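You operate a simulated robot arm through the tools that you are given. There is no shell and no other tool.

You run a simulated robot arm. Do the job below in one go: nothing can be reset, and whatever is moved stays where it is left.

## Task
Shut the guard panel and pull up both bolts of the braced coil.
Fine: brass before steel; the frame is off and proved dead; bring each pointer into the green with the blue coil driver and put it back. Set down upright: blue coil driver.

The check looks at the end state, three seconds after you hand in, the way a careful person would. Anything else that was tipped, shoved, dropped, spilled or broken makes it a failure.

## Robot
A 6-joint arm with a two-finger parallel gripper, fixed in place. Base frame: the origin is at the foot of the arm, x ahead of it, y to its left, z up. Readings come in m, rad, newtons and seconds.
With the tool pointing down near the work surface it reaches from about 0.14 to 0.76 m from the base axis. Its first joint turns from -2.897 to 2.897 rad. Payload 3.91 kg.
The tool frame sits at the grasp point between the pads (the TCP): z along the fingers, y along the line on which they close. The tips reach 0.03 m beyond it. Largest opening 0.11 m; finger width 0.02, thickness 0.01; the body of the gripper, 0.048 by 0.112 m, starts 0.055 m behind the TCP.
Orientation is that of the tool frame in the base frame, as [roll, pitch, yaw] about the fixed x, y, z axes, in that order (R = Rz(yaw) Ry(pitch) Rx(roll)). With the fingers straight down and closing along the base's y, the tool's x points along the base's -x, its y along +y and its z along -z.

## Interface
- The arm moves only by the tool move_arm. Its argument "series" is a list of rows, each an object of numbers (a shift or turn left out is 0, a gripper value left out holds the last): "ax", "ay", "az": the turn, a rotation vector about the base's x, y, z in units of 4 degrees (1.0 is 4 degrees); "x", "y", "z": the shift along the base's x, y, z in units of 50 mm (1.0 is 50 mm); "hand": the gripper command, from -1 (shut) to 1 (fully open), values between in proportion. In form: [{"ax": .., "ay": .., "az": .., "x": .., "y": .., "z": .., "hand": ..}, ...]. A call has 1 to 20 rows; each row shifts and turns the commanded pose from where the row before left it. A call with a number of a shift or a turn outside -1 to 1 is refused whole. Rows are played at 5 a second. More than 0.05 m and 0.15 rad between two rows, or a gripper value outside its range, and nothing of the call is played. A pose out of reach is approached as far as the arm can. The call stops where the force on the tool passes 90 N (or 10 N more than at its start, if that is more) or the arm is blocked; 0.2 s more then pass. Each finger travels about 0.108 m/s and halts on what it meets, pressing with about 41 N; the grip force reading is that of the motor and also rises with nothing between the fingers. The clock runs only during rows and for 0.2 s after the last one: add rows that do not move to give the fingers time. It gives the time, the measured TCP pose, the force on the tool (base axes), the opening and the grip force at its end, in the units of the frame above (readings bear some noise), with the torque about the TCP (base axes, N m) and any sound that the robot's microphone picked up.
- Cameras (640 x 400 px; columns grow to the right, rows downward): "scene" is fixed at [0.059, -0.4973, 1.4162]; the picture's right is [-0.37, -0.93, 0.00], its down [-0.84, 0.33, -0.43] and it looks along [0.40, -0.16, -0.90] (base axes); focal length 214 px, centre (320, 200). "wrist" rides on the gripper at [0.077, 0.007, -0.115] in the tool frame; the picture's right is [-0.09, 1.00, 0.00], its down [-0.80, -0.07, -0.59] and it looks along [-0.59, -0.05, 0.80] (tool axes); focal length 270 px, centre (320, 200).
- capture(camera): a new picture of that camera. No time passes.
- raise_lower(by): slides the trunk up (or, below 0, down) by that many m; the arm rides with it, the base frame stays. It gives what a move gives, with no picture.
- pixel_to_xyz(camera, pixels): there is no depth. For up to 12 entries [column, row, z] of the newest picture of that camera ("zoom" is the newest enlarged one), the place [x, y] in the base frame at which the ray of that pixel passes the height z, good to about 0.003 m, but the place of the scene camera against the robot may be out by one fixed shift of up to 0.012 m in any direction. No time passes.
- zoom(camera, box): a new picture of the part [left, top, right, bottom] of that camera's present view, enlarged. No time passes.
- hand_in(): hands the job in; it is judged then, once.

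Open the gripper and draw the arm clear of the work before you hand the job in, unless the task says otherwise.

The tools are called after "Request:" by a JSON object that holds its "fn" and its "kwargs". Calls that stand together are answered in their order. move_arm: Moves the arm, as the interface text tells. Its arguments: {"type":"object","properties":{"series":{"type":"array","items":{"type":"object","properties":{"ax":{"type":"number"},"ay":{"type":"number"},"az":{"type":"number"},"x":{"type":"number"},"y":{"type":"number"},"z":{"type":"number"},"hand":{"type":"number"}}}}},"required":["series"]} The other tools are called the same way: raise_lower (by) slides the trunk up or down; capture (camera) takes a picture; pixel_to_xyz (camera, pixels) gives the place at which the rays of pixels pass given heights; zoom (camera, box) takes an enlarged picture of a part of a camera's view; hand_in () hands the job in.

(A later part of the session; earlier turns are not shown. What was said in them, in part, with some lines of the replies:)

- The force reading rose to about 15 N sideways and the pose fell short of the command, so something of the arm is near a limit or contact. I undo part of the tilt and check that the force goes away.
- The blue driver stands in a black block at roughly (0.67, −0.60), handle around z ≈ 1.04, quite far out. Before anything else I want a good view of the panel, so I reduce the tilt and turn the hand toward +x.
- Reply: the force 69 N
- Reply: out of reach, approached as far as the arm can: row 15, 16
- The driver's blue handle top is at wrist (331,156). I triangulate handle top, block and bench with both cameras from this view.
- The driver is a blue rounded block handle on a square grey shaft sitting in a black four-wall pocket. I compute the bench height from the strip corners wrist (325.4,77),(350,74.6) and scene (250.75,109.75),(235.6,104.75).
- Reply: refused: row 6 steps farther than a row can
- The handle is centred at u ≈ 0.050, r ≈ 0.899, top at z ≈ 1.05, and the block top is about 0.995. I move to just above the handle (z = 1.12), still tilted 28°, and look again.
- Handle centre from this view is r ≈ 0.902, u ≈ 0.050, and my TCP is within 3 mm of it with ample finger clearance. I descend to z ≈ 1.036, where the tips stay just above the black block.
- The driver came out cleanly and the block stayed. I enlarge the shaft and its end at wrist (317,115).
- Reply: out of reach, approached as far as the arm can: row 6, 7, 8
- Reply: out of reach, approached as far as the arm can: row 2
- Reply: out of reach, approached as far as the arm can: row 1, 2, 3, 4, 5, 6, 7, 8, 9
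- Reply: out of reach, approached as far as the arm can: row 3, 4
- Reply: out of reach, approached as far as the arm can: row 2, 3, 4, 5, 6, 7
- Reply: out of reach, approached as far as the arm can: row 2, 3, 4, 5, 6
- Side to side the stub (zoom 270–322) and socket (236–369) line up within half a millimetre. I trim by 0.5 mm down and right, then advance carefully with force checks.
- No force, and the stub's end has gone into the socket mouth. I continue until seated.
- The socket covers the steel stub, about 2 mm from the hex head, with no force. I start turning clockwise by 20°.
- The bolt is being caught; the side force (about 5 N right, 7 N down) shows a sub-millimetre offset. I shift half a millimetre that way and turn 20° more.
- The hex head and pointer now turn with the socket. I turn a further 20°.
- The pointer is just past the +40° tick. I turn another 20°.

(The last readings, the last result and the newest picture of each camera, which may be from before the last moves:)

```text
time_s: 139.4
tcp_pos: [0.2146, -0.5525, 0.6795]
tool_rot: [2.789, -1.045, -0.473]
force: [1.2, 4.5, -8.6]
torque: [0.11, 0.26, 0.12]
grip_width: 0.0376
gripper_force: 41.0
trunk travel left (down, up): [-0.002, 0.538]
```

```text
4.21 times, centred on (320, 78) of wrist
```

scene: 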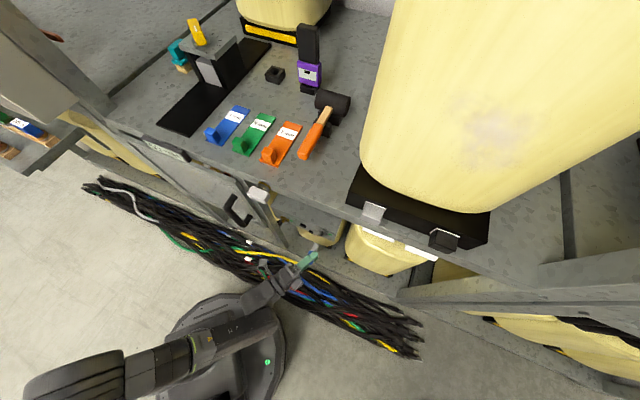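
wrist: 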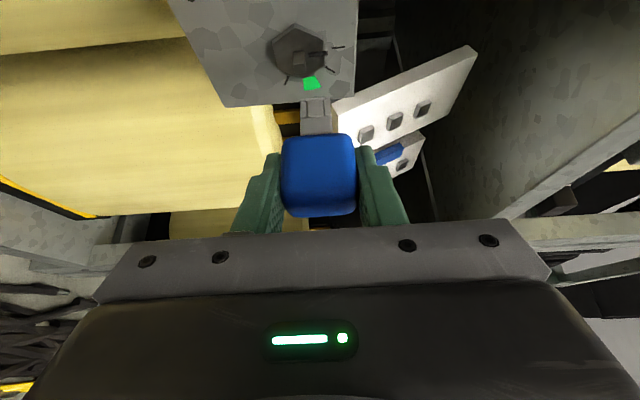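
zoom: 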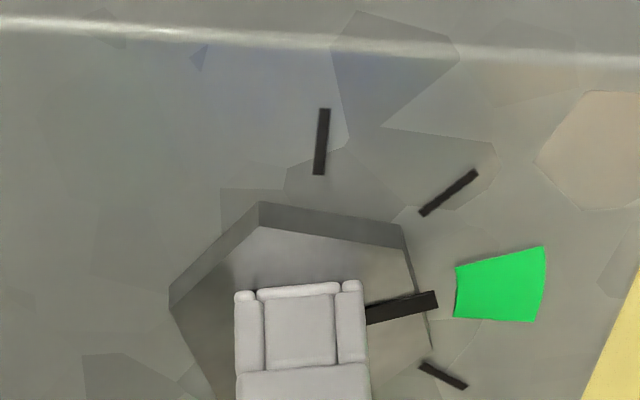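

Correcting for parallax, the pointer is at about +69.5° while green spans about +69° to +93°. I turn 12° more to reach its middle.

Request:
{"fn": "move_arm", "kwargs": {"series": [{"ax": 0.707, "ay": -0.707}, {"ax": 0.707, "ay": -0.707}, {"ax": 0.707, "ay": -0.707}, {}, {}]}}

Request:
{"fn": "zoom", "kwargs": {"camera": "wrist", "box": [260, 30, 380, 125]}}

```text
time_s: 140.7
tcp_pos: [0.2144, -0.5516, 0.6815]
tool_rot: [-3.066, -1.073, -0.85]
force: [3.0, 6.0, -9.6]
torque: [0.2, 0.32, 0.24]
grip_width: 0.0378
gripper_force: 40.7
trunk travel left (down, up): [-0.002, 0.538]
```

```text
4.21 times, centred on (320, 78) of wrist
```

zoom: 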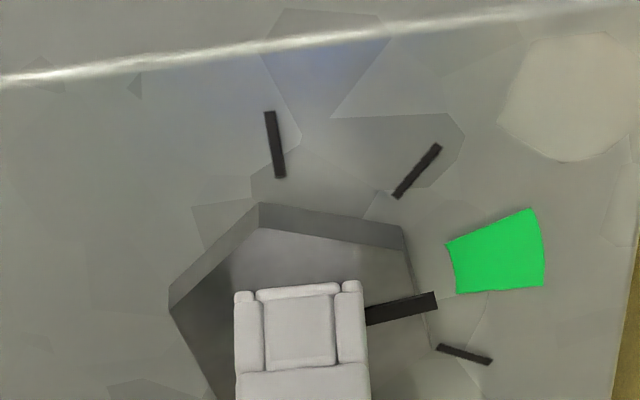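

The steel pointer is now at about +81°, the middle of the green. I roll back 10° inside the play to unload the socket and check that the pointer stays.

Request:
{"fn": "move_arm", "kwargs": {"series": [{"ax": -0.59, "ay": 0.59}, {"ax": -0.59, "ay": 0.59}, {"ax": -0.59, "ay": 0.59}, {}]}}

Request:
{"fn": "zoom", "kwargs": {"camera": "wrist", "box": [260, 30, 380, 125]}}

```text
time_s: 141.7
tcp_pos: [0.2146, -0.5518, 0.6808]
tool_rot: [2.854, -1.055, -0.531]
force: [3.0, 2.8, -7.5]
torque: [0.17, 0.21, 0.11]
grip_width: 0.0374
gripper_force: 41.8
trunk travel left (down, up): [-0.002, 0.538]
```

```text
4.21 times, centred on (320, 78) of wrist
```

zoom: 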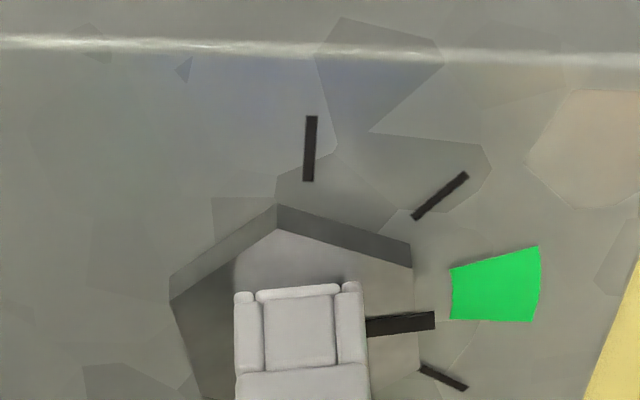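

The bolt stayed put while the socket turned back in its play. A 7 N downward load remains, so I ease down 0.7 mm and then withdraw along the axis.

Request:
{"fn": "move_arm", "kwargs": {"series": [{"z": -0.014, "x": 0.003, "y": 0.003}, {}]}}

Request:
{"fn": "move_arm", "kwargs": {"series": [{"x": -0.07, "y": 0.07}, {"x": -0.07, "y": 0.07}, {"x": -0.14, "y": 0.14}, {"x": -0.14, "y": 0.14}, {"x": -0.14, "y": 0.14}, {}]}}

Request:
{"fn": "zoom", "kwargs": {"camera": "wrist", "box": [260, 0, 380, 105]}}

Request:
{"fn": "capture", "kwargs": {"camera": "wrist"}}

```text
time_s: 142.2
tcp_pos: [0.2148, -0.5527, 0.6809]
tool_rot: [2.853, -1.055, -0.535]
force: [3.4, 0.1, -2.5]
torque: [0.03, 0.03, 0.03]
grip_width: 0.0373
gripper_force: 41.3
trunk travel left (down, up): [-0.002, 0.538]
```

```text
time_s: 143.7
tcp_pos: [0.1862, -0.5239, 0.6792]
tool_rot: [2.856, -1.056, -0.534]
force: [0.3, 0.3, -0.5]
torque: [-0.01, 0.01, -0.02]
grip_width: 0.0375
gripper_force: 40.7
trunk travel left (down, up): [-0.002, 0.538]
```

```text
3.81 times, centred on (320, 52) of wrist
```

zoom: 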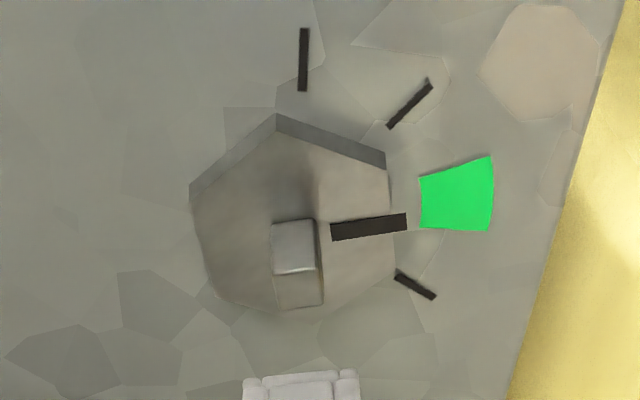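

```text
taken
```

wrist: 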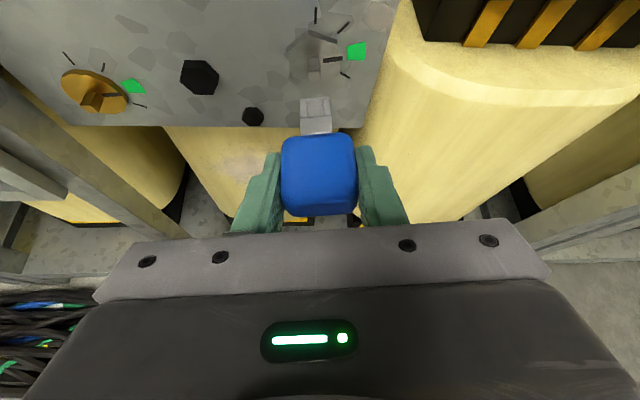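

Both pointers are inside their green sectors (steel at about +81° to +84°, green about +70° to +95°). Now I bring the driver back: level the roll, retreat from the brace and move left to the path I came by.

Request:
{"fn": "move_arm", "kwargs": {"series": [{"x": -0.45, "y": 0.45}, {"ax": 0.708, "ay": -0.708}, {"ax": 0.708, "ay": -0.708}, {"x": 0.55, "y": 0.55, "z": 0.25}, {"x": 0.55, "y": 0.55, "z": 0.25}, {"x": 0.55, "y": 0.55, "z": 0.25}, {"x": 0.55, "y": 0.55, "z": 0.25}, {}]}}

Request:
{"fn": "capture", "kwargs": {"camera": "wrist"}}

Request:
{"fn": "capture", "kwargs": {"camera": "scene"}}

```text
time_s: 145.4
tcp_pos: [0.274, -0.3912, 0.7299]
tool_rot: [-3.141, -1.074, -0.784]
force: [-0.7, -0.1, -0.8]
torque: [0.02, 0.0, 0.01]
grip_width: 0.0372
gripper_force: 41.1
trunk travel left (down, up): [-0.002, 0.538]
```

```text
taken
```

wrist: 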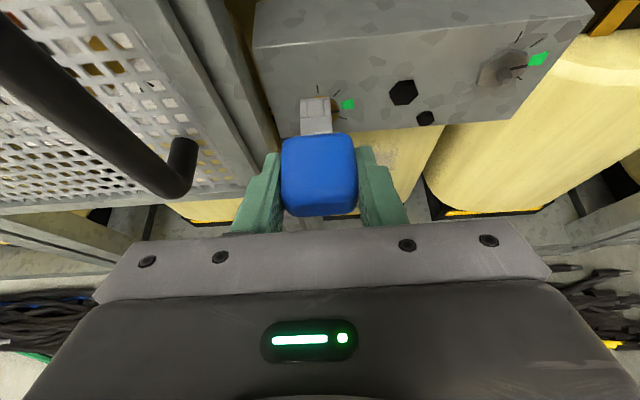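

```text
taken
```

scene: 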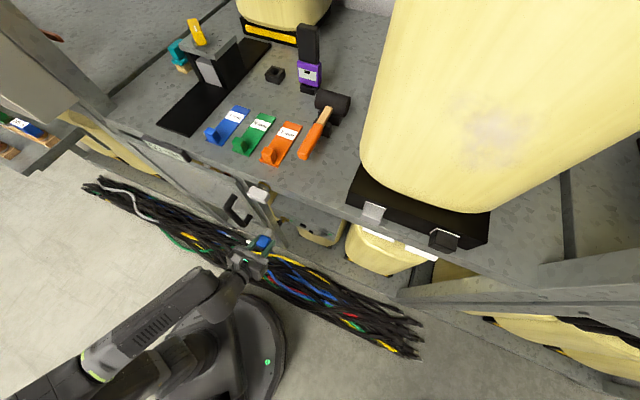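

I am back on the earlier waypoint with the same reading. I retrace the upward path to the spot where I made the big roll.

Request:
{"fn": "move_arm", "kwargs": {"series": [{"x": -0.14, "y": 0.14, "z": 0.4}, {"x": -0.14, "y": 0.14, "z": 0.6}, {"z": 0.6}, {"z": 0.6}, {"z": 0.6}, {"z": 0.6}, {"x": 0.25, "y": 0.77}, {}]}}

Request:
{"fn": "raise_lower", "kwargs": {"by": 0.045}}

Request:
{"fn": "capture", "kwargs": {"camera": "wrist"}}

Request:
{"fn": "capture", "kwargs": {"camera": "scene"}}

```text
time_s: 147.2
tcp_pos: [0.2743, -0.3397, 0.9]
tool_rot: [-3.139, -1.074, -0.785]
force: [0.7, -0.1, -1.7]
torque: [0.01, 0.04, 0.02]
grip_width: 0.0377
gripper_force: 40.9
trunk travel left (down, up): [-0.002, 0.538]
```

```text
time_s: 148.1
tcp_pos: [0.2743, -0.3405, 0.9449]
tool_rot: [3.14, -1.072, -0.783]
force: [-0.2, 0.2, -0.4]
torque: [0.06, 0.0, 0.02]
grip_width: 0.0375
gripper_force: 41.2
trunk travel left (down, up): [-0.047, 0.493]
```

```text
taken
```

wrist: 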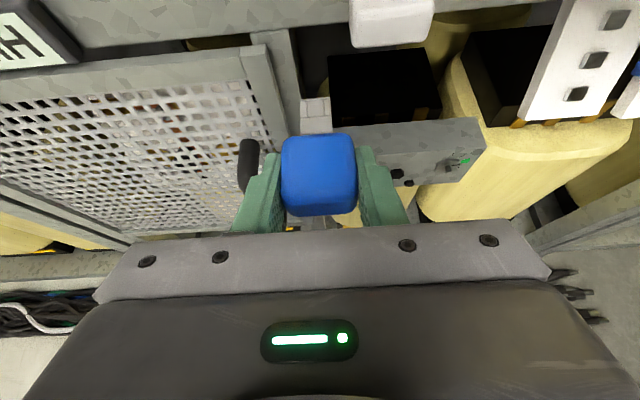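

```text
taken
```

scene: 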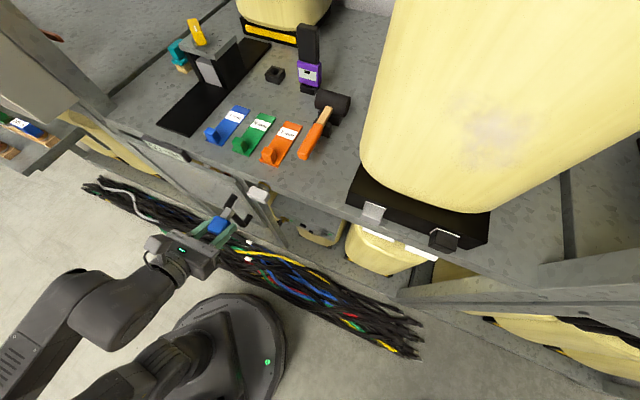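

Same pose as before the descent. I undo the 180° roll in two halves.

Request:
{"fn": "move_arm", "kwargs": {"series": [{"ax": -0.7031, "ay": 0.7031, "az": 0.9944}, {"ax": -0.7031, "ay": 0.7031, "az": 0.9944}, {"ax": -0.7031, "ay": 0.7031, "az": 0.9944}, {"ax": -0.7031, "ay": 0.7031, "az": 0.9944}, {"ax": -0.7031, "ay": 0.7031, "az": 0.9944}, {"ax": -0.7031, "ay": 0.7031, "az": 0.9944}, {"ax": -0.7031, "ay": 0.7031, "az": 0.9944}, {"ax": -0.7031, "ay": 0.7031, "az": 0.9944}, {"ax": -0.7031, "ay": 0.7031, "az": 0.9944}, {"ax": -0.7031, "ay": 0.7031, "az": 0.9944}, {"ax": -0.7031, "ay": 0.7031, "az": 0.9944}, {"ax": -0.7031, "ay": 0.7031, "az": 0.9944}, {"ax": -0.7031, "ay": 0.7031, "az": 0.9944}, {"ax": -0.7031, "ay": 0.7031, "az": 0.9944}, {"ax": -0.7031, "ay": 0.7031, "az": 0.9944}, {"ax": -0.7031, "ay": 0.7031, "az": 0.9944}, {}]}}

Request:
{"fn": "move_arm", "kwargs": {"series": [{"ax": -0.7031, "ay": 0.7031, "az": 0.9944}, {"ax": -0.7031, "ay": 0.7031, "az": 0.9944}, {"ax": -0.7031, "ay": 0.7031, "az": 0.9944}, {"ax": -0.7031, "ay": 0.7031, "az": 0.9944}, {"ax": -0.7031, "ay": 0.7031, "az": 0.9944}, {"ax": -0.7031, "ay": 0.7031, "az": 0.9944}, {"ax": -0.7031, "ay": 0.7031, "az": 0.9944}, {"ax": -0.7031, "ay": 0.7031, "az": 0.9944}, {"ax": -0.7031, "ay": 0.7031, "az": 0.9944}, {"ax": -0.7031, "ay": 0.7031, "az": 0.9944}, {"ax": -0.7031, "ay": 0.7031, "az": 0.9944}, {"ax": -0.7031, "ay": 0.7031, "az": 0.9944}, {"ax": -0.7031, "ay": 0.7031, "az": 0.9944}, {"ax": -0.7031, "ay": 0.7031, "az": 0.9944}, {"ax": -0.7031, "ay": 0.7031, "az": 0.9944}, {"ax": -0.7031, "ay": 0.7031, "az": 0.9944}, {}]}}

Request:
{"fn": "capture", "kwargs": {"camera": "wrist"}}

Request:
{"fn": "capture", "kwargs": {"camera": "scene"}}

```text
time_s: 151.7
tcp_pos: [0.2729, -0.34, 0.945]
tool_rot: [2.338, -0.204, 0.995]
force: [0.5, 0.9, -1.1]
torque: [-0.02, 0.0, -0.04]
grip_width: 0.0373
gripper_force: 41.2
trunk travel left (down, up): [-0.047, 0.493]
```

```text
time_s: 155.3
tcp_pos: [0.2736, -0.3397, 0.9454]
tool_rot: [-3.138, 0.494, 2.358]
force: [0.1, 0.0, 0.2]
torque: [0.0, -0.02, 0.0]
grip_width: 0.0375
gripper_force: 41.0
trunk travel left (down, up): [-0.047, 0.493]
```

```text
taken
```

wrist: 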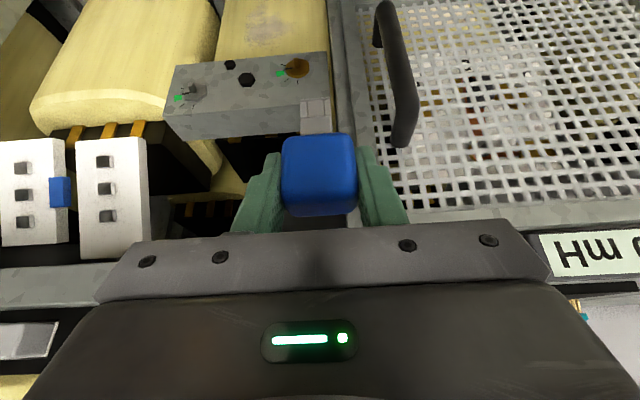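

```text
taken
```

scene: 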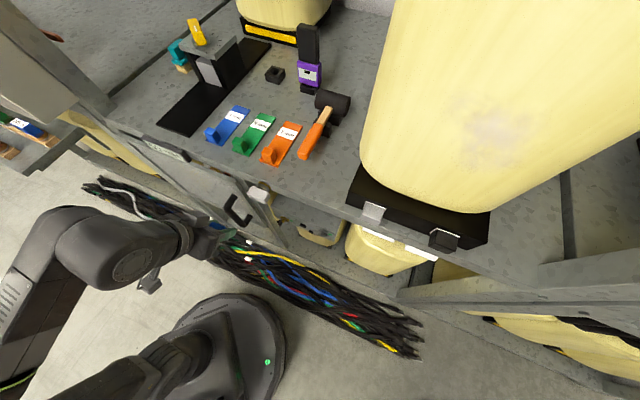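

The hand is back in the natural pose with the driver hanging down. I compare the driver's seat in the grip with the picture taken right after picking it up.

Request:
{"fn": "zoom", "kwargs": {"camera": "wrist", "box": [260, 85, 380, 235]}}

Request:
{"fn": "raise_lower", "kwargs": {"by": 0.37}}

Request:
{"fn": "capture", "kwargs": {"camera": "scene"}}

```text
2.67 times, centred on (320, 160) of wrist
```

zoom: 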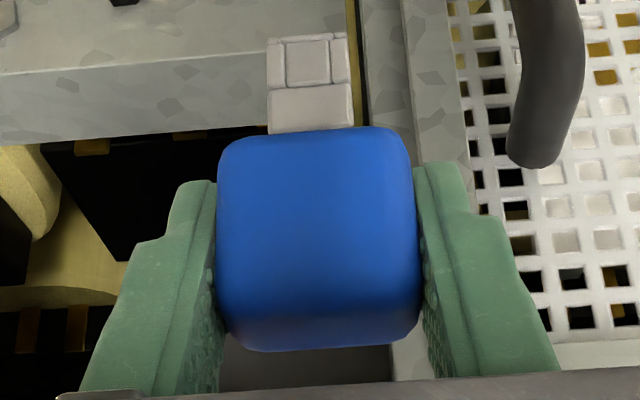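

```text
time_s: 158.9
tcp_pos: [0.2747, -0.3401, 1.3155]
tool_rot: [-3.139, 0.496, 2.356]
force: [0.0, 0.4, -0.3]
torque: [0.02, -0.02, 0.0]
grip_width: 0.0377
gripper_force: 41.2
trunk travel left (down, up): [-0.417, 0.123]
```

```text
taken
```

scene: 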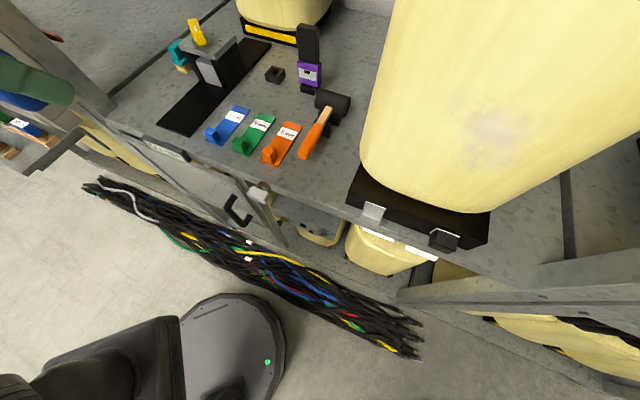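

The driver has shifted in the grip only by about 1–2 mm and a degree or so, which I will allow for when lining it up with the pocket. I raise the trunk to its picking height and go back over the bench by the same route.

Request:
{"fn": "raise_lower", "kwargs": {"by": 0.12}}

Request:
{"fn": "move_arm", "kwargs": {"series": [{"x": 0.5, "y": -0.3, "z": -0.55}, {"x": 0.65, "y": -0.39, "z": -0.5}, {"x": 0.65, "y": -0.39, "z": -0.5}, {"x": 0.65, "y": -0.39, "z": -0.5}, {"x": 0.66, "y": -0.4, "z": -0.5}, {"x": 0.66, "y": -0.4, "z": -0.5}, {"x": 0.66, "y": -0.4, "z": -0.5}, {"x": 0.66, "y": -0.4, "z": -0.5}, {}]}}

Request:
{"fn": "capture", "kwargs": {"camera": "wrist"}}

Request:
{"fn": "capture", "kwargs": {"camera": "scene"}}

```text
time_s: 160.4
tcp_pos: [0.2745, -0.3392, 1.4357]
tool_rot: [-3.139, 0.496, 2.357]
force: [0.4, 0.2, -1.3]
torque: [-0.03, -0.02, -0.03]
grip_width: 0.0375
gripper_force: 41.0
trunk travel left (down, up): [-0.537, 0.003]
```

```text
time_s: 162.4
tcp_pos: [0.5272, -0.4931, 1.2319]
tool_rot: [-3.14, 0.496, 2.356]
force: [0.5, -0.2, -1.3]
torque: [0.0, -0.03, 0.02]
grip_width: 0.0374
gripper_force: 40.6
trunk travel left (down, up): [-0.537, 0.003]
```

```text
taken
```

wrist: 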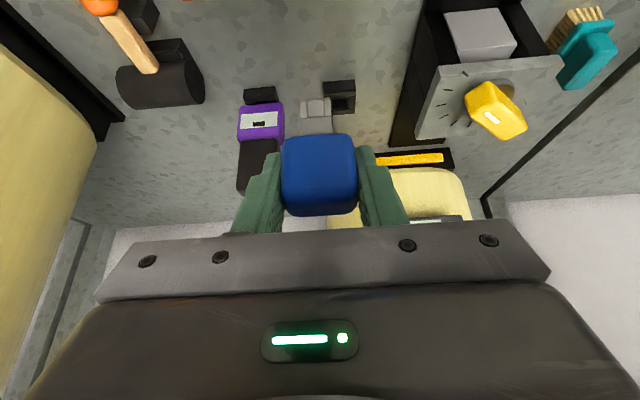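

```text
taken
```

scene: 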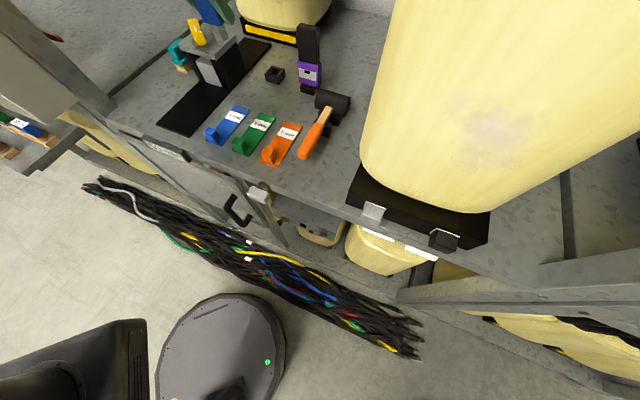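

The pocket is at wrist (340,97), a little to the right of the shaft. I move over it, keeping the tip well above the block.

Request:
{"fn": "move_arm", "kwargs": {"series": [{"x": 0.7, "y": -0.52, "z": -0.25}, {"x": 0.7, "y": -0.52, "z": -0.25}, {"x": 0.7, "y": -0.52, "z": -0.25}, {"x": 0.7, "y": -0.52, "z": -0.25}, {}]}}

Request:
{"fn": "capture", "kwargs": {"camera": "wrist"}}

Request:
{"fn": "zoom", "kwargs": {"camera": "scene", "box": [200, 0, 360, 100]}}

```text
time_s: 163.6
tcp_pos: [0.6657, -0.5965, 1.1823]
tool_rot: [-3.139, 0.499, 2.357]
force: [0.1, -0.1, -0.9]
torque: [0.01, -0.01, 0.01]
grip_width: 0.0374
gripper_force: 40.9
trunk travel left (down, up): [-0.537, 0.003]
```

```text
taken
```

wrist: 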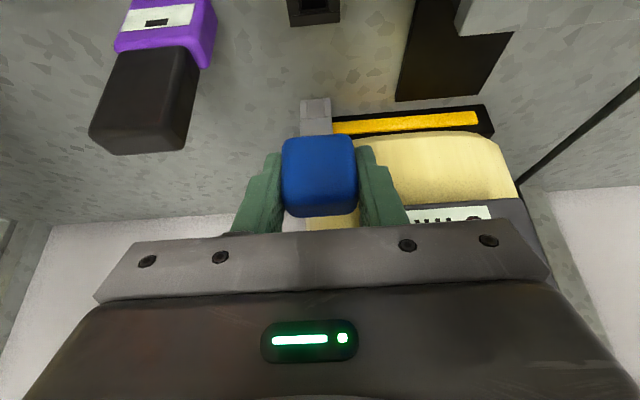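

```text
4.00 times, centred on (280, 50) of scene
```

zoom: 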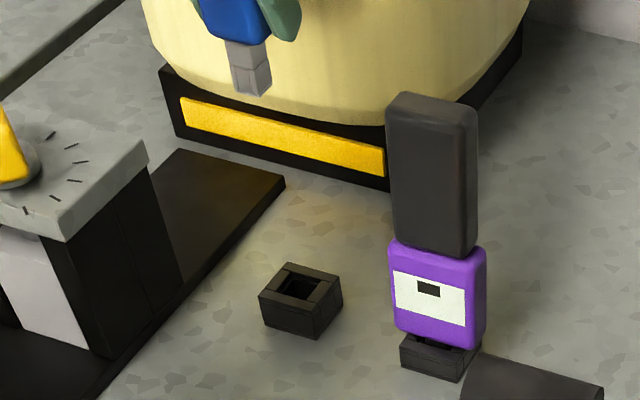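

The driver hangs above and slightly short of the pocket. I lower to z ≈ 1.11, tip still 6 cm above the block, to line up.

Request:
{"fn": "move_arm", "kwargs": {"series": [{"x": 0.06, "y": -0.06, "z": -0.7}, {"x": 0.05, "y": -0.05, "z": -0.7}, {}]}}

Request:
{"fn": "capture", "kwargs": {"camera": "wrist"}}

Request:
{"fn": "zoom", "kwargs": {"camera": "wrist", "box": [250, 0, 390, 140]}}

Request:
{"fn": "zoom", "kwargs": {"camera": "scene", "box": [230, 20, 330, 90]}}

```text
time_s: 164.4
tcp_pos: [0.6734, -0.6043, 1.1119]
tool_rot: [-3.14, 0.497, 2.357]
force: [-0.1, -0.3, -1.4]
torque: [-0.01, 0.02, -0.02]
grip_width: 0.0373
gripper_force: 40.7
trunk travel left (down, up): [-0.537, 0.003]
```

```text
taken
```

wrist: 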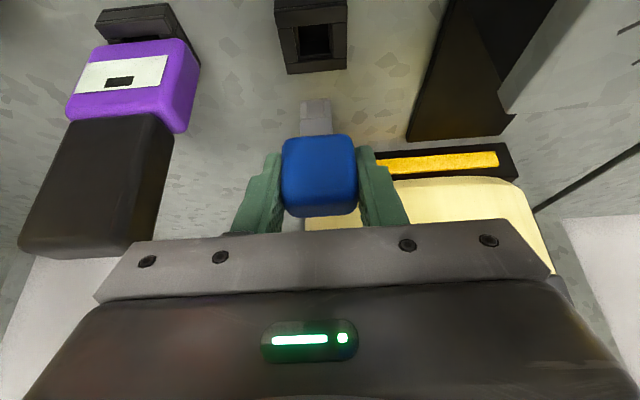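

```text
2.86 times, centred on (320, 70) of wrist
```

zoom: 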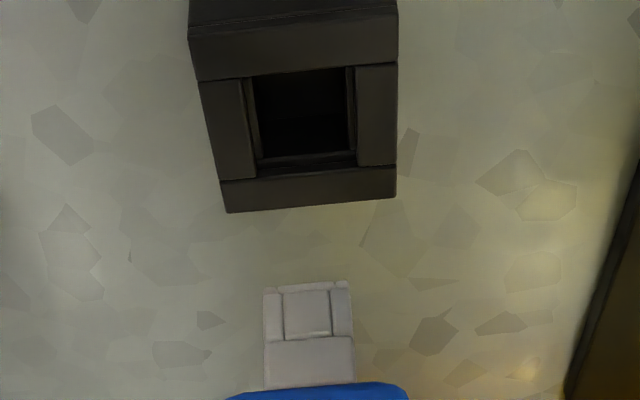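

```text
5.71 times, centred on (280, 55) of scene
```

zoom: 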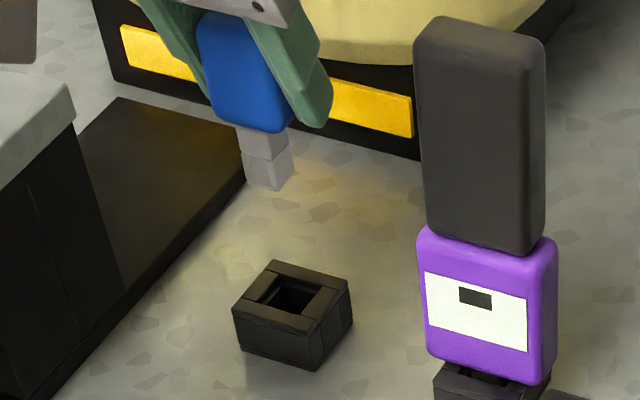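

The pocket opening (zoom 242–357 × 66–178) is centred at about u 0.050, r 0.903–0.906, with several millimetres of clearance around the 17.7 mm shaft. I trim the position and about 1° of tilt, then lower until the tip is just above the block.

Request:
{"fn": "move_arm", "kwargs": {"series": [{"y": 0.028, "ax": 0.2, "ay": 0.2}, {"z": -0.5}, {"z": -0.5}, {}]}}

Request:
{"fn": "zoom", "kwargs": {"camera": "wrist", "box": [250, 20, 390, 160]}}

Request:
{"fn": "zoom", "kwargs": {"camera": "scene", "box": [230, 20, 330, 90]}}

```text
time_s: 165.4
tcp_pos: [0.674, -0.6014, 1.0622]
tool_rot: [-3.14, 0.475, 2.356]
force: [0.0, 0.5, -0.6]
torque: [0.0, -0.01, 0.0]
grip_width: 0.0374
gripper_force: 40.6
trunk travel left (down, up): [-0.537, 0.003]
```

```text
2.86 times, centred on (320, 90) of wrist
```

zoom: 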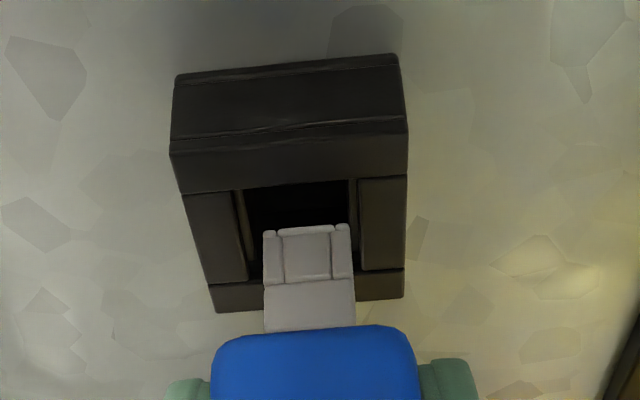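

```text
5.71 times, centred on (280, 55) of scene
```

zoom: 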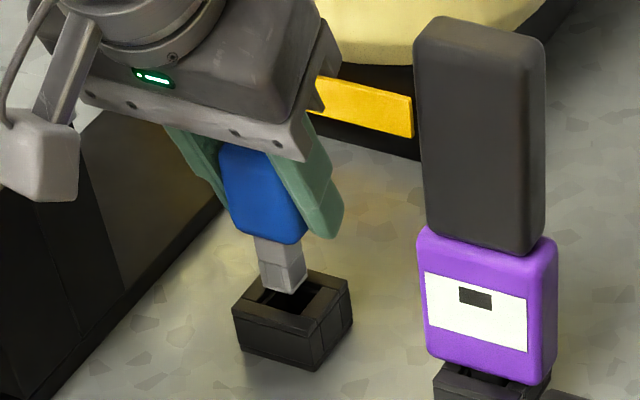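

The tip is about 7 mm above the block and about 1 mm left of the pocket's middle, with 4 mm of clearance all round. I trim by 1.2 mm and lower gently with force checks.

Request:
{"fn": "move_arm", "kwargs": {"series": [{"y": -0.034}, {"z": -0.1}, {"z": -0.1}, {}]}}

Request:
{"fn": "zoom", "kwargs": {"camera": "wrist", "box": [250, 30, 390, 170]}}

Request:
{"fn": "zoom", "kwargs": {"camera": "scene", "box": [240, 40, 320, 90]}}

```text
time_s: 166.4
tcp_pos: [0.6734, -0.6024, 1.0545]
tool_rot: [-3.139, 0.475, 2.358]
force: [0.1, 0.2, 4.8]
torque: [-0.02, -0.07, -0.02]
grip_width: 0.0374
gripper_force: 40.7
trunk travel left (down, up): [-0.537, 0.003]
```

```text
2.86 times, centred on (320, 100) of wrist
```

zoom: 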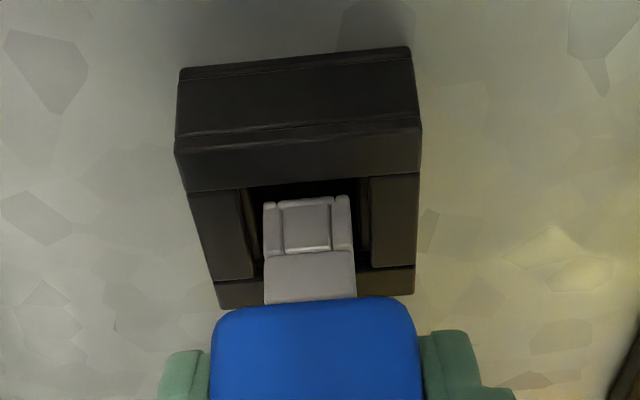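

```text
8.00 times, centred on (280, 65) of scene
```

zoom: 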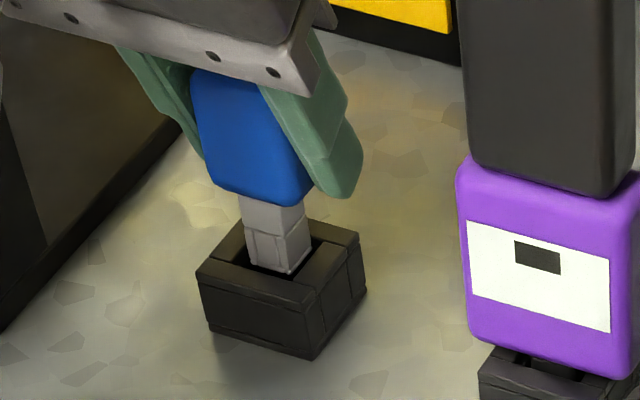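

A 4.8 N upward force shows that the tip touches the rim rather than entering. I look closer from both cameras to see on which side.

Request:
{"fn": "zoom", "kwargs": {"camera": "scene", "box": [258, 62, 298, 92]}}

Request:
{"fn": "zoom", "kwargs": {"camera": "wrist", "box": [280, 70, 360, 140]}}

```text
13.33 times, centred on (278, 77) of scene
```

zoom: 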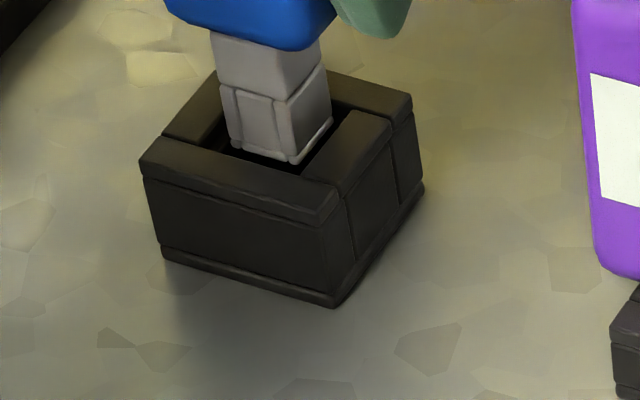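

```text
5.71 times, centred on (320, 105) of wrist
```

zoom: 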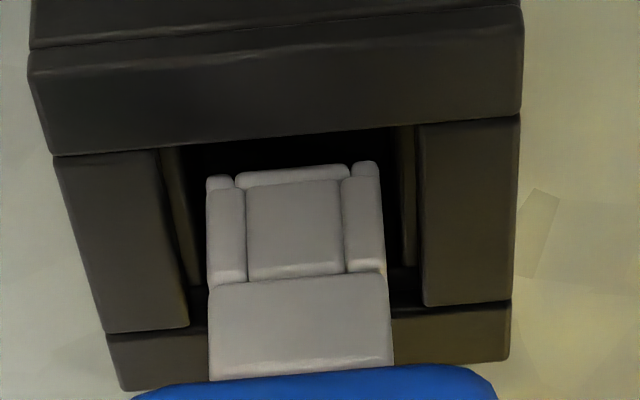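

The torque (−0.07 N m about y with 4.8 N up) places the contact at the rear, left (+u) corner of the tip, and the wrist view agrees that the shaft is closer to the rear liner. I lift 5 mm, shift 2.5 mm forward (toward me) and 1 mm right, and try again.

Request:
{"fn": "move_arm", "kwargs": {"series": [{"z": 0.1}, {"x": -0.0495, "y": 0.0212}, {"z": -0.1}, {}]}}

Request:
{"fn": "move_arm", "kwargs": {"series": [{"z": -0.06}, {}]}}

Request:
{"fn": "zoom", "kwargs": {"camera": "wrist", "box": [280, 70, 360, 140]}}

```text
time_s: 167.4
tcp_pos: [0.6716, -0.6014, 1.0522]
tool_rot: [-3.139, 0.475, 2.356]
force: [-0.2, 0.2, -1.2]
torque: [0.02, 0.01, -0.01]
grip_width: 0.0375
gripper_force: 41.4
trunk travel left (down, up): [-0.537, 0.003]
```

```text
time_s: 168.0
tcp_pos: [0.6723, -0.6015, 1.0496]
tool_rot: [-3.14, 0.475, 2.355]
force: [0.5, 0.3, -0.6]
torque: [0.02, 0.03, -0.03]
grip_width: 0.0373
gripper_force: 41.0
trunk travel left (down, up): [-0.537, 0.003]
```

```text
5.71 times, centred on (320, 105) of wrist
```

zoom: 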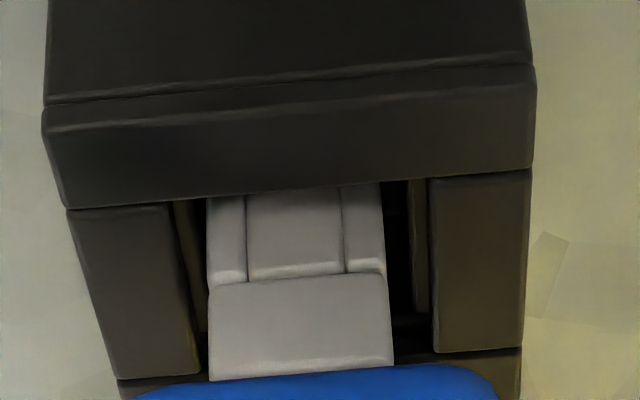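

The tip has gone in below the front wall and there is no force at z = 1.050. I lower further in small steps.

Request:
{"fn": "move_arm", "kwargs": {"series": [{"z": -0.08}, {}]}}

Request:
{"fn": "move_arm", "kwargs": {"series": [{"z": -0.06}, {}]}}

Request:
{"fn": "zoom", "kwargs": {"camera": "wrist", "box": [280, 70, 360, 140]}}

Request:
{"fn": "zoom", "kwargs": {"camera": "scene", "box": [250, 50, 306, 92]}}

```text
time_s: 168.6
tcp_pos: [0.6708, -0.602, 1.0454]
tool_rot: [-3.141, 0.473, 2.356]
force: [0.1, -0.1, -1.2]
torque: [0.01, 0.0, 0.01]
grip_width: 0.0373
gripper_force: 40.6
trunk travel left (down, up): [-0.537, 0.003]
```

```text
time_s: 169.2
tcp_pos: [0.6717, -0.6015, 1.0418]
tool_rot: [-3.14, 0.474, 2.356]
force: [-0.6, -0.7, -1.5]
torque: [0.06, -0.02, -0.01]
grip_width: 0.0374
gripper_force: 40.9
trunk travel left (down, up): [-0.537, 0.003]
```

```text
5.71 times, centred on (320, 105) of wrist
```

zoom: 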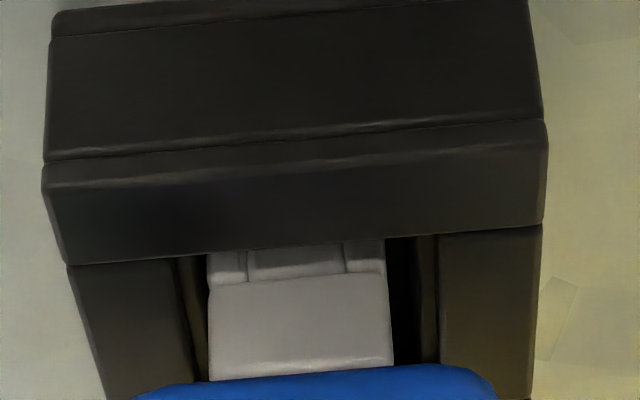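

```text
9.52 times, centred on (278, 71) of scene
```

zoom: 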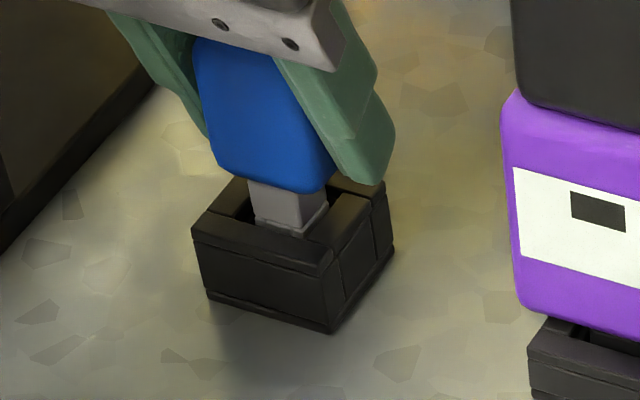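

The shaft is about 10 mm down inside the pocket. I go on in 2–3 mm steps until it touches the bottom.

Request:
{"fn": "move_arm", "kwargs": {"series": [{"z": -0.05}, {}]}}

Request:
{"fn": "move_arm", "kwargs": {"series": [{"z": -0.03}, {}]}}

Request:
{"fn": "move_arm", "kwargs": {"series": [{"z": -0.02}, {}]}}

```text
time_s: 169.8
tcp_pos: [0.6713, -0.6014, 1.0397]
tool_rot: [-3.139, 0.474, 2.356]
force: [-0.1, -0.1, -1.5]
torque: [0.01, -0.04, 0.05]
grip_width: 0.0375
gripper_force: 41.7
trunk travel left (down, up): [-0.537, 0.003]
```

```text
time_s: 170.4
tcp_pos: [0.6712, -0.601, 1.0383]
tool_rot: [-3.141, 0.475, 2.357]
force: [0.2, 0.4, -1.5]
torque: [0.03, 0.04, -0.02]
grip_width: 0.0374
gripper_force: 41.0
trunk travel left (down, up): [-0.537, 0.003]
```

```text
time_s: 171.0
tcp_pos: [0.6711, -0.6014, 1.0372]
tool_rot: [-3.139, 0.477, 2.357]
force: [1.8, 0.3, 1.1]
torque: [-0.03, -0.05, -0.01]
grip_width: 0.0373
gripper_force: 41.2
trunk travel left (down, up): [-0.537, 0.003]
```

The upward force has just begun (≈ +2.6 N change) at z ≈ 1.037, so the driver stands on the pocket's floor. I open the fingers to release it.

Request:
{"fn": "move_arm", "kwargs": {"series": [{"hand": -0.25}, {}, {"hand": 0.3}, {}, {}]}}

Request:
{"fn": "capture", "kwargs": {"camera": "wrist"}}

Request:
{"fn": "zoom", "kwargs": {"camera": "scene", "box": [240, 30, 320, 90]}}

```text
time_s: 172.2
tcp_pos: [0.6721, -0.6019, 1.0371]
tool_rot: [-3.139, 0.475, 2.356]
force: [-0.4, 0.2, -0.2]
torque: [0.02, 0.04, 0.0]
grip_width: 0.0714
gripper_force: 0.0
trunk travel left (down, up): [-0.537, 0.003]
```

```text
taken
```

wrist: 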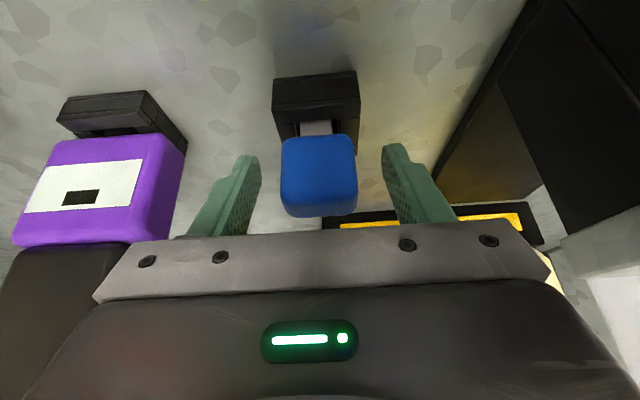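

```text
6.67 times, centred on (280, 60) of scene
```

zoom: 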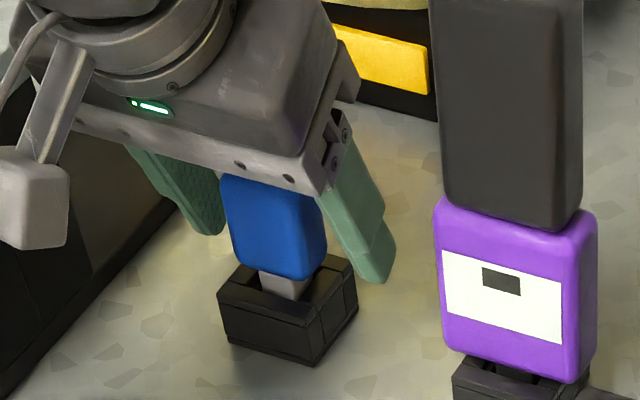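

The driver stands in its pocket, fingers clear on both sides. I rise straight up, then back away by the earlier route.

Request:
{"fn": "move_arm", "kwargs": {"series": [{"z": 0.3}, {"z": 0.5}, {"z": 0.6}, {"z": 0.6}, {}]}}

Request:
{"fn": "zoom", "kwargs": {"camera": "scene", "box": [240, 30, 320, 90]}}

Request:
{"fn": "move_arm", "kwargs": {"series": [{"x": -0.38, "y": 0.337, "z": 0.5}, {"x": -0.38, "y": 0.337, "z": 0.5}, {"x": -0.38, "y": 0.337, "z": 0.5}, {"x": -0.6, "y": 0.6, "z": 0.2}, {"x": -0.6, "y": 0.6, "z": 0.2}, {"x": -0.68, "y": 0.68}, {"x": -0.68, "y": 0.68}, {"x": -0.68, "y": 0.68}, {}]}}

Request:
{"fn": "capture", "kwargs": {"camera": "scene"}}

Request:
{"fn": "capture", "kwargs": {"camera": "wrist"}}

```text
time_s: 173.4
tcp_pos: [0.6716, -0.6023, 1.1368]
tool_rot: [-3.14, 0.475, 2.355]
force: [0.0, 0.5, 0.7]
torque: [0.01, 0.0, -0.01]
grip_width: 0.0716
gripper_force: 0.2
trunk travel left (down, up): [-0.537, 0.003]
```

```text
6.67 times, centred on (280, 60) of scene
```

zoom: 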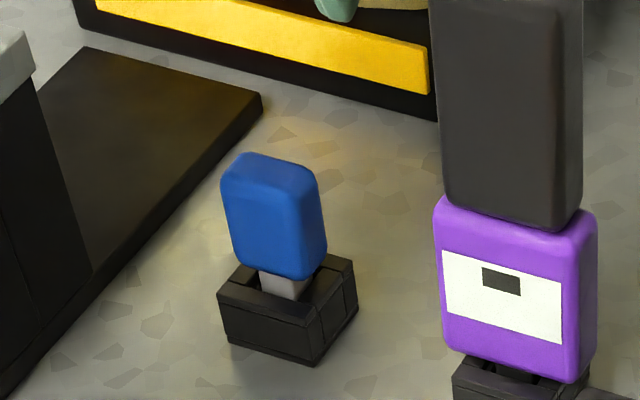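

```text
time_s: 175.4
tcp_pos: [0.4529, -0.3893, 1.2326]
tool_rot: [-3.14, 0.474, 2.355]
force: [-0.6, -0.2, 0.1]
torque: [0.02, 0.02, -0.01]
grip_width: 0.0715
gripper_force: 0.1
trunk travel left (down, up): [-0.537, 0.003]
```

```text
taken
```

scene: 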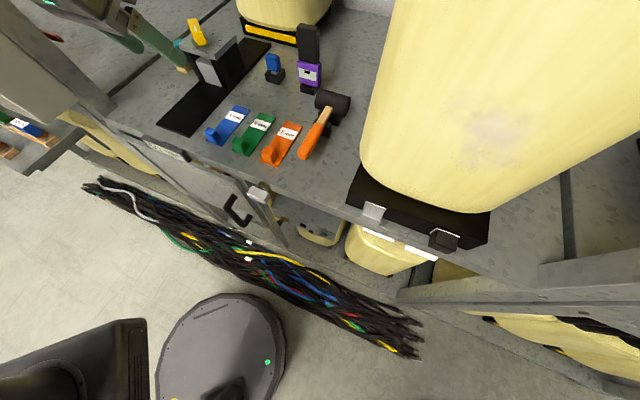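

```text
taken
```

wrist: 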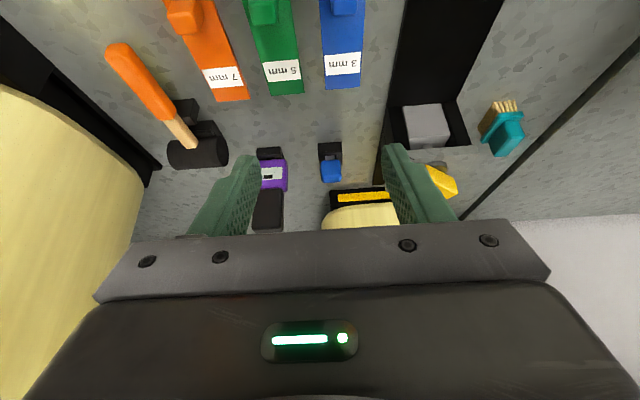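

The driver stands upright in its pocket as at the start. I back off in front of the bench and lower the trunk to re-inspect the panel and the two pointers.

Request:
{"fn": "move_arm", "kwargs": {"series": [{"x": -0.64, "y": 0.63}, {"x": -0.64, "y": 0.63}, {"x": -0.64, "y": 0.63}, {"x": -0.64, "y": 0.63}, {}]}}

Request:
{"fn": "raise_lower", "kwargs": {"by": -0.36}}

Request:
{"fn": "capture", "kwargs": {"camera": "wrist"}}

Request:
{"fn": "capture", "kwargs": {"camera": "scene"}}

```text
time_s: 176.6
tcp_pos: [0.3245, -0.2629, 1.2319]
tool_rot: [-3.139, 0.475, 2.356]
force: [-0.6, 0.0, 0.4]
torque: [0.0, -0.03, 0.0]
grip_width: 0.0716
gripper_force: 0.0
trunk travel left (down, up): [-0.537, 0.003]
```

```text
time_s: 180.1
tcp_pos: [0.3238, -0.2609, 0.8716]
tool_rot: [-3.138, 0.474, 2.356]
force: [0.0, 0.7, -0.2]
torque: [-0.01, 0.01, -0.02]
grip_width: 0.0716
gripper_force: 0.1
trunk travel left (down, up): [-0.177, 0.363]
```

```text
taken
```

wrist: 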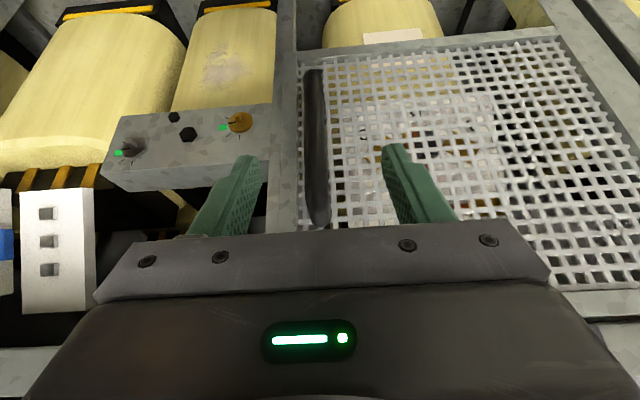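

```text
taken
```

scene: 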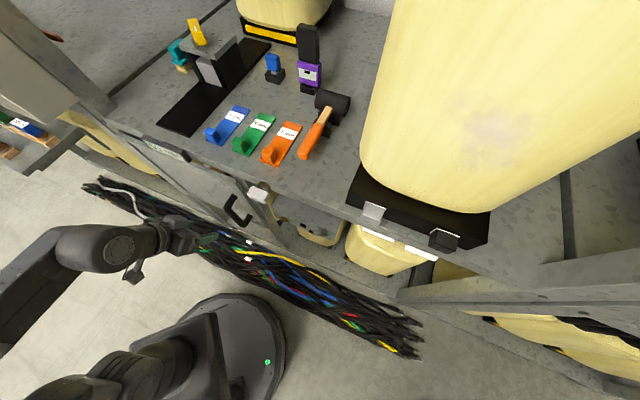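

I enlarge the two bolts, the panel's free edge and the driver for a last check.

Request:
{"fn": "zoom", "kwargs": {"camera": "wrist", "box": [205, 100, 275, 145]}}

Request:
{"fn": "zoom", "kwargs": {"camera": "wrist", "box": [95, 130, 165, 175]}}

Request:
{"fn": "zoom", "kwargs": {"camera": "scene", "box": [160, 150, 320, 250]}}

Request:
{"fn": "zoom", "kwargs": {"camera": "scene", "box": [160, 20, 360, 170]}}

Request:
{"fn": "zoom", "kwargs": {"camera": "wrist", "box": [270, 20, 640, 250]}}

```text
8.89 times, centred on (240, 122) of wrist
```

zoom: 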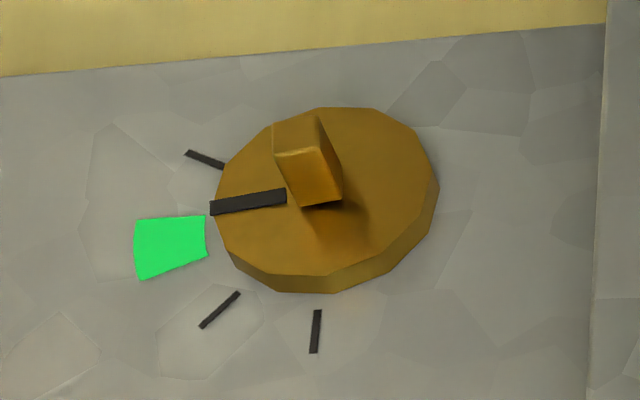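

```text
8.89 times, centred on (130, 152) of wrist
```

zoom: 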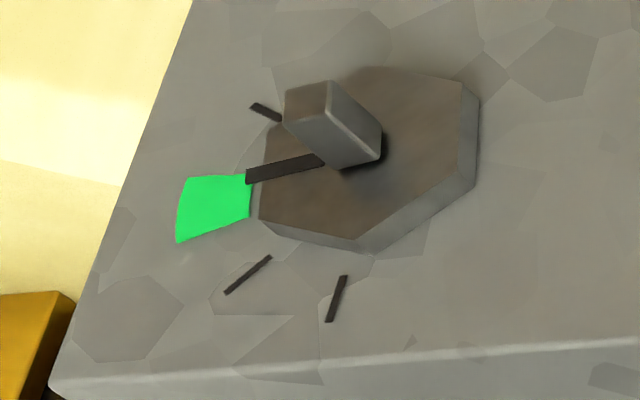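

```text
4.00 times, centred on (240, 200) of scene
```

zoom: 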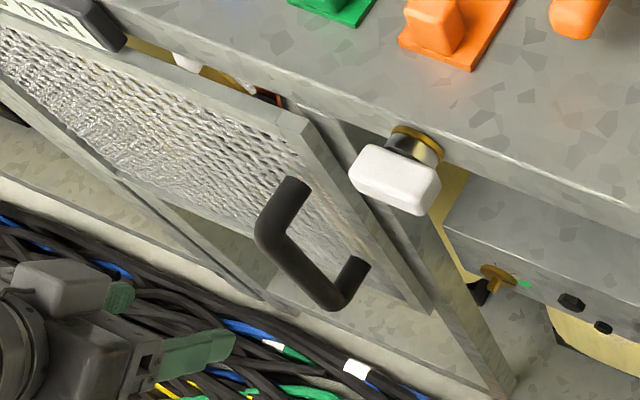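

```text
2.67 times, centred on (260, 95) of scene
```

zoom: 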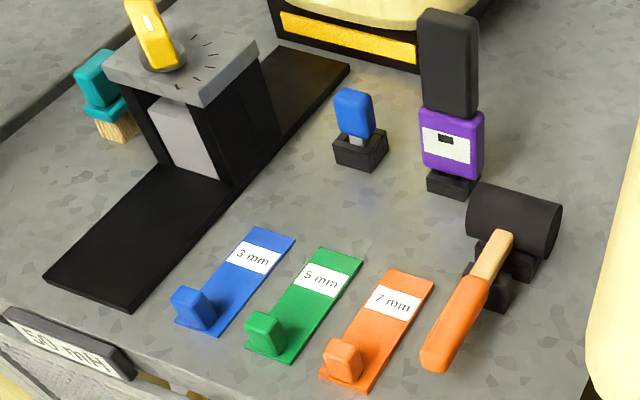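

```text
1.73 times, centred on (455, 135) of wrist
```

zoom: 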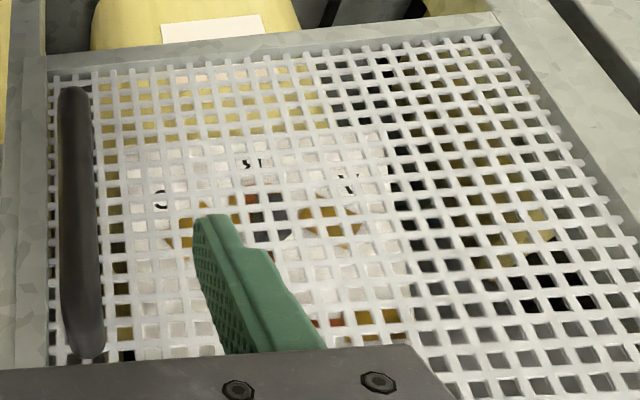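

All is as wanted: brass pointer at about +84° (green +68° to +92°), steel at about +80° (green +69° to +95°), panel flush and shut, driver upright in its pocket, other objects untouched. I raise the trunk, open the gripper fully and draw the arm back.

Request:
{"fn": "raise_lower", "kwargs": {"by": 0.3}}

Request:
{"fn": "move_arm", "kwargs": {"series": [{"hand": 1, "x": -0.2, "y": 0.5}, {"x": -0.2, "y": 0.6}, {"y": 0.7}, {"y": 0.7}, {}, {}]}}

Request:
{"fn": "capture", "kwargs": {"camera": "scene"}}

Request:
{"fn": "zoom", "kwargs": {"camera": "scene", "box": [80, 100, 320, 250]}}

```text
time_s: 183.1
tcp_pos: [0.3247, -0.2619, 1.1718]
tool_rot: [3.141, 0.475, 2.356]
force: [0.2, 0.6, -0.9]
torque: [-0.02, -0.01, 0.01]
grip_width: 0.0713
gripper_force: 0.1
trunk travel left (down, up): [-0.477, 0.063]
```

```text
time_s: 184.5
tcp_pos: [0.3071, -0.142, 1.1563]
tool_rot: [-3.097, 0.431, 2.359]
force: [-0.4, -0.7, 0.6]
torque: [0.0, 0.01, 0.01]
grip_width: 0.1103
gripper_force: 0.1
trunk travel left (down, up): [-0.477, 0.063]
```

```text
taken
```

scene: 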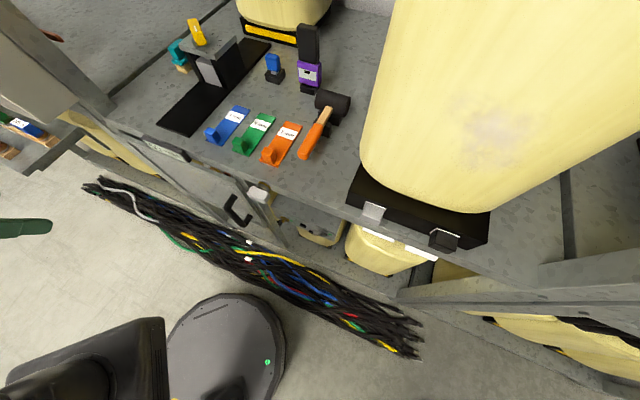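

```text
2.67 times, centred on (200, 175) of scene
```

zoom: 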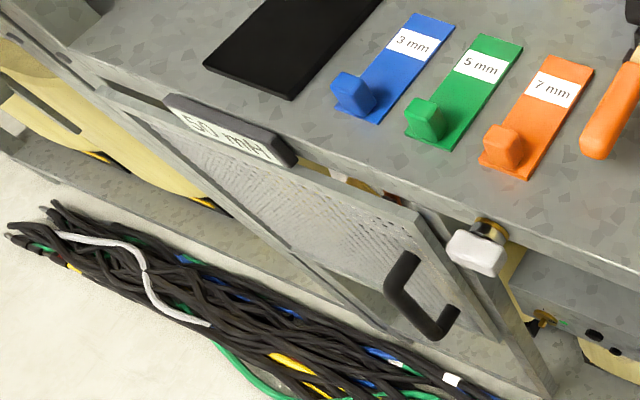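

The arm is clear. I check numerically that the panel is parallel to the bench front by locating its top corners.

Request:
{"fn": "zoom", "kwargs": {"camera": "scene", "box": [210, 165, 274, 205]}}

Request:
{"fn": "zoom", "kwargs": {"camera": "scene", "box": [90, 110, 170, 160]}}

Request:
{"fn": "pixel_to_xyz", "kwargs": {"camera": "scene", "pixels": [[115.6, 133, 0.94], [236.75, 183.25, 0.94], [245, 188.9, 0.94], [128, 130, 0.977], [253, 181, 0.977], [345, 222, 0.977]]}}

```text
10.00 times, centred on (242, 185) of scene
```

zoom: 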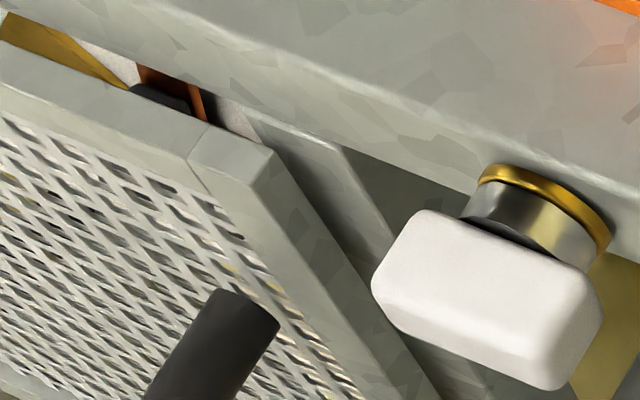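

```text
8.00 times, centred on (130, 135) of scene
```

zoom: 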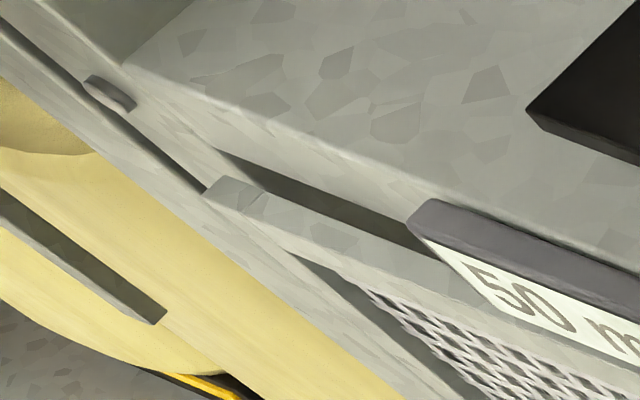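

```text
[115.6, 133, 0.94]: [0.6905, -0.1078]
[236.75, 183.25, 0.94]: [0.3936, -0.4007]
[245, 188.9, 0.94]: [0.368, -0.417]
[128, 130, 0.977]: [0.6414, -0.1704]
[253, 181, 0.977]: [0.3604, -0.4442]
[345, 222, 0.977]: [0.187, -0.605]
```

The panel's top edge runs from r ≈ 0.565 at the hinge to about 0.56 at the free end, parallel to the bench front and against its stop, so it is shut. Everything is in its end state and the arm is clear, so I hand the job in.

Request:
{"fn": "hand_in", "kwargs": {}}

```text
The job is handed in.
```

The job is handed in: the guard panel is shut, both bolts of the braced coil are pulled up, and the blue coil driver is back upright in its pocket. I don't have the check's verdict.

- **Guard panel:** I pushed it shut until it was hard against its stop (69 N with no further travel). In the last picture its top edge was parallel to the bench front to within about a degree.
- **Brass bolt (first):** the pointer is at about +84° from the start tick. The green runs from about +68° to +92°.
- **Steel bolt (second):** the pointer is at about +80°. The green runs from about +69° to +95°.
- **Driver:** the tip touched the pocket's rim once on the way in (about 5 N). I lifted it, shifted a few millimetres and set it on the pocket floor.

The last pictures show nothing else moved, tipped or touched. The gripper is open and the arm is clear of the bench.
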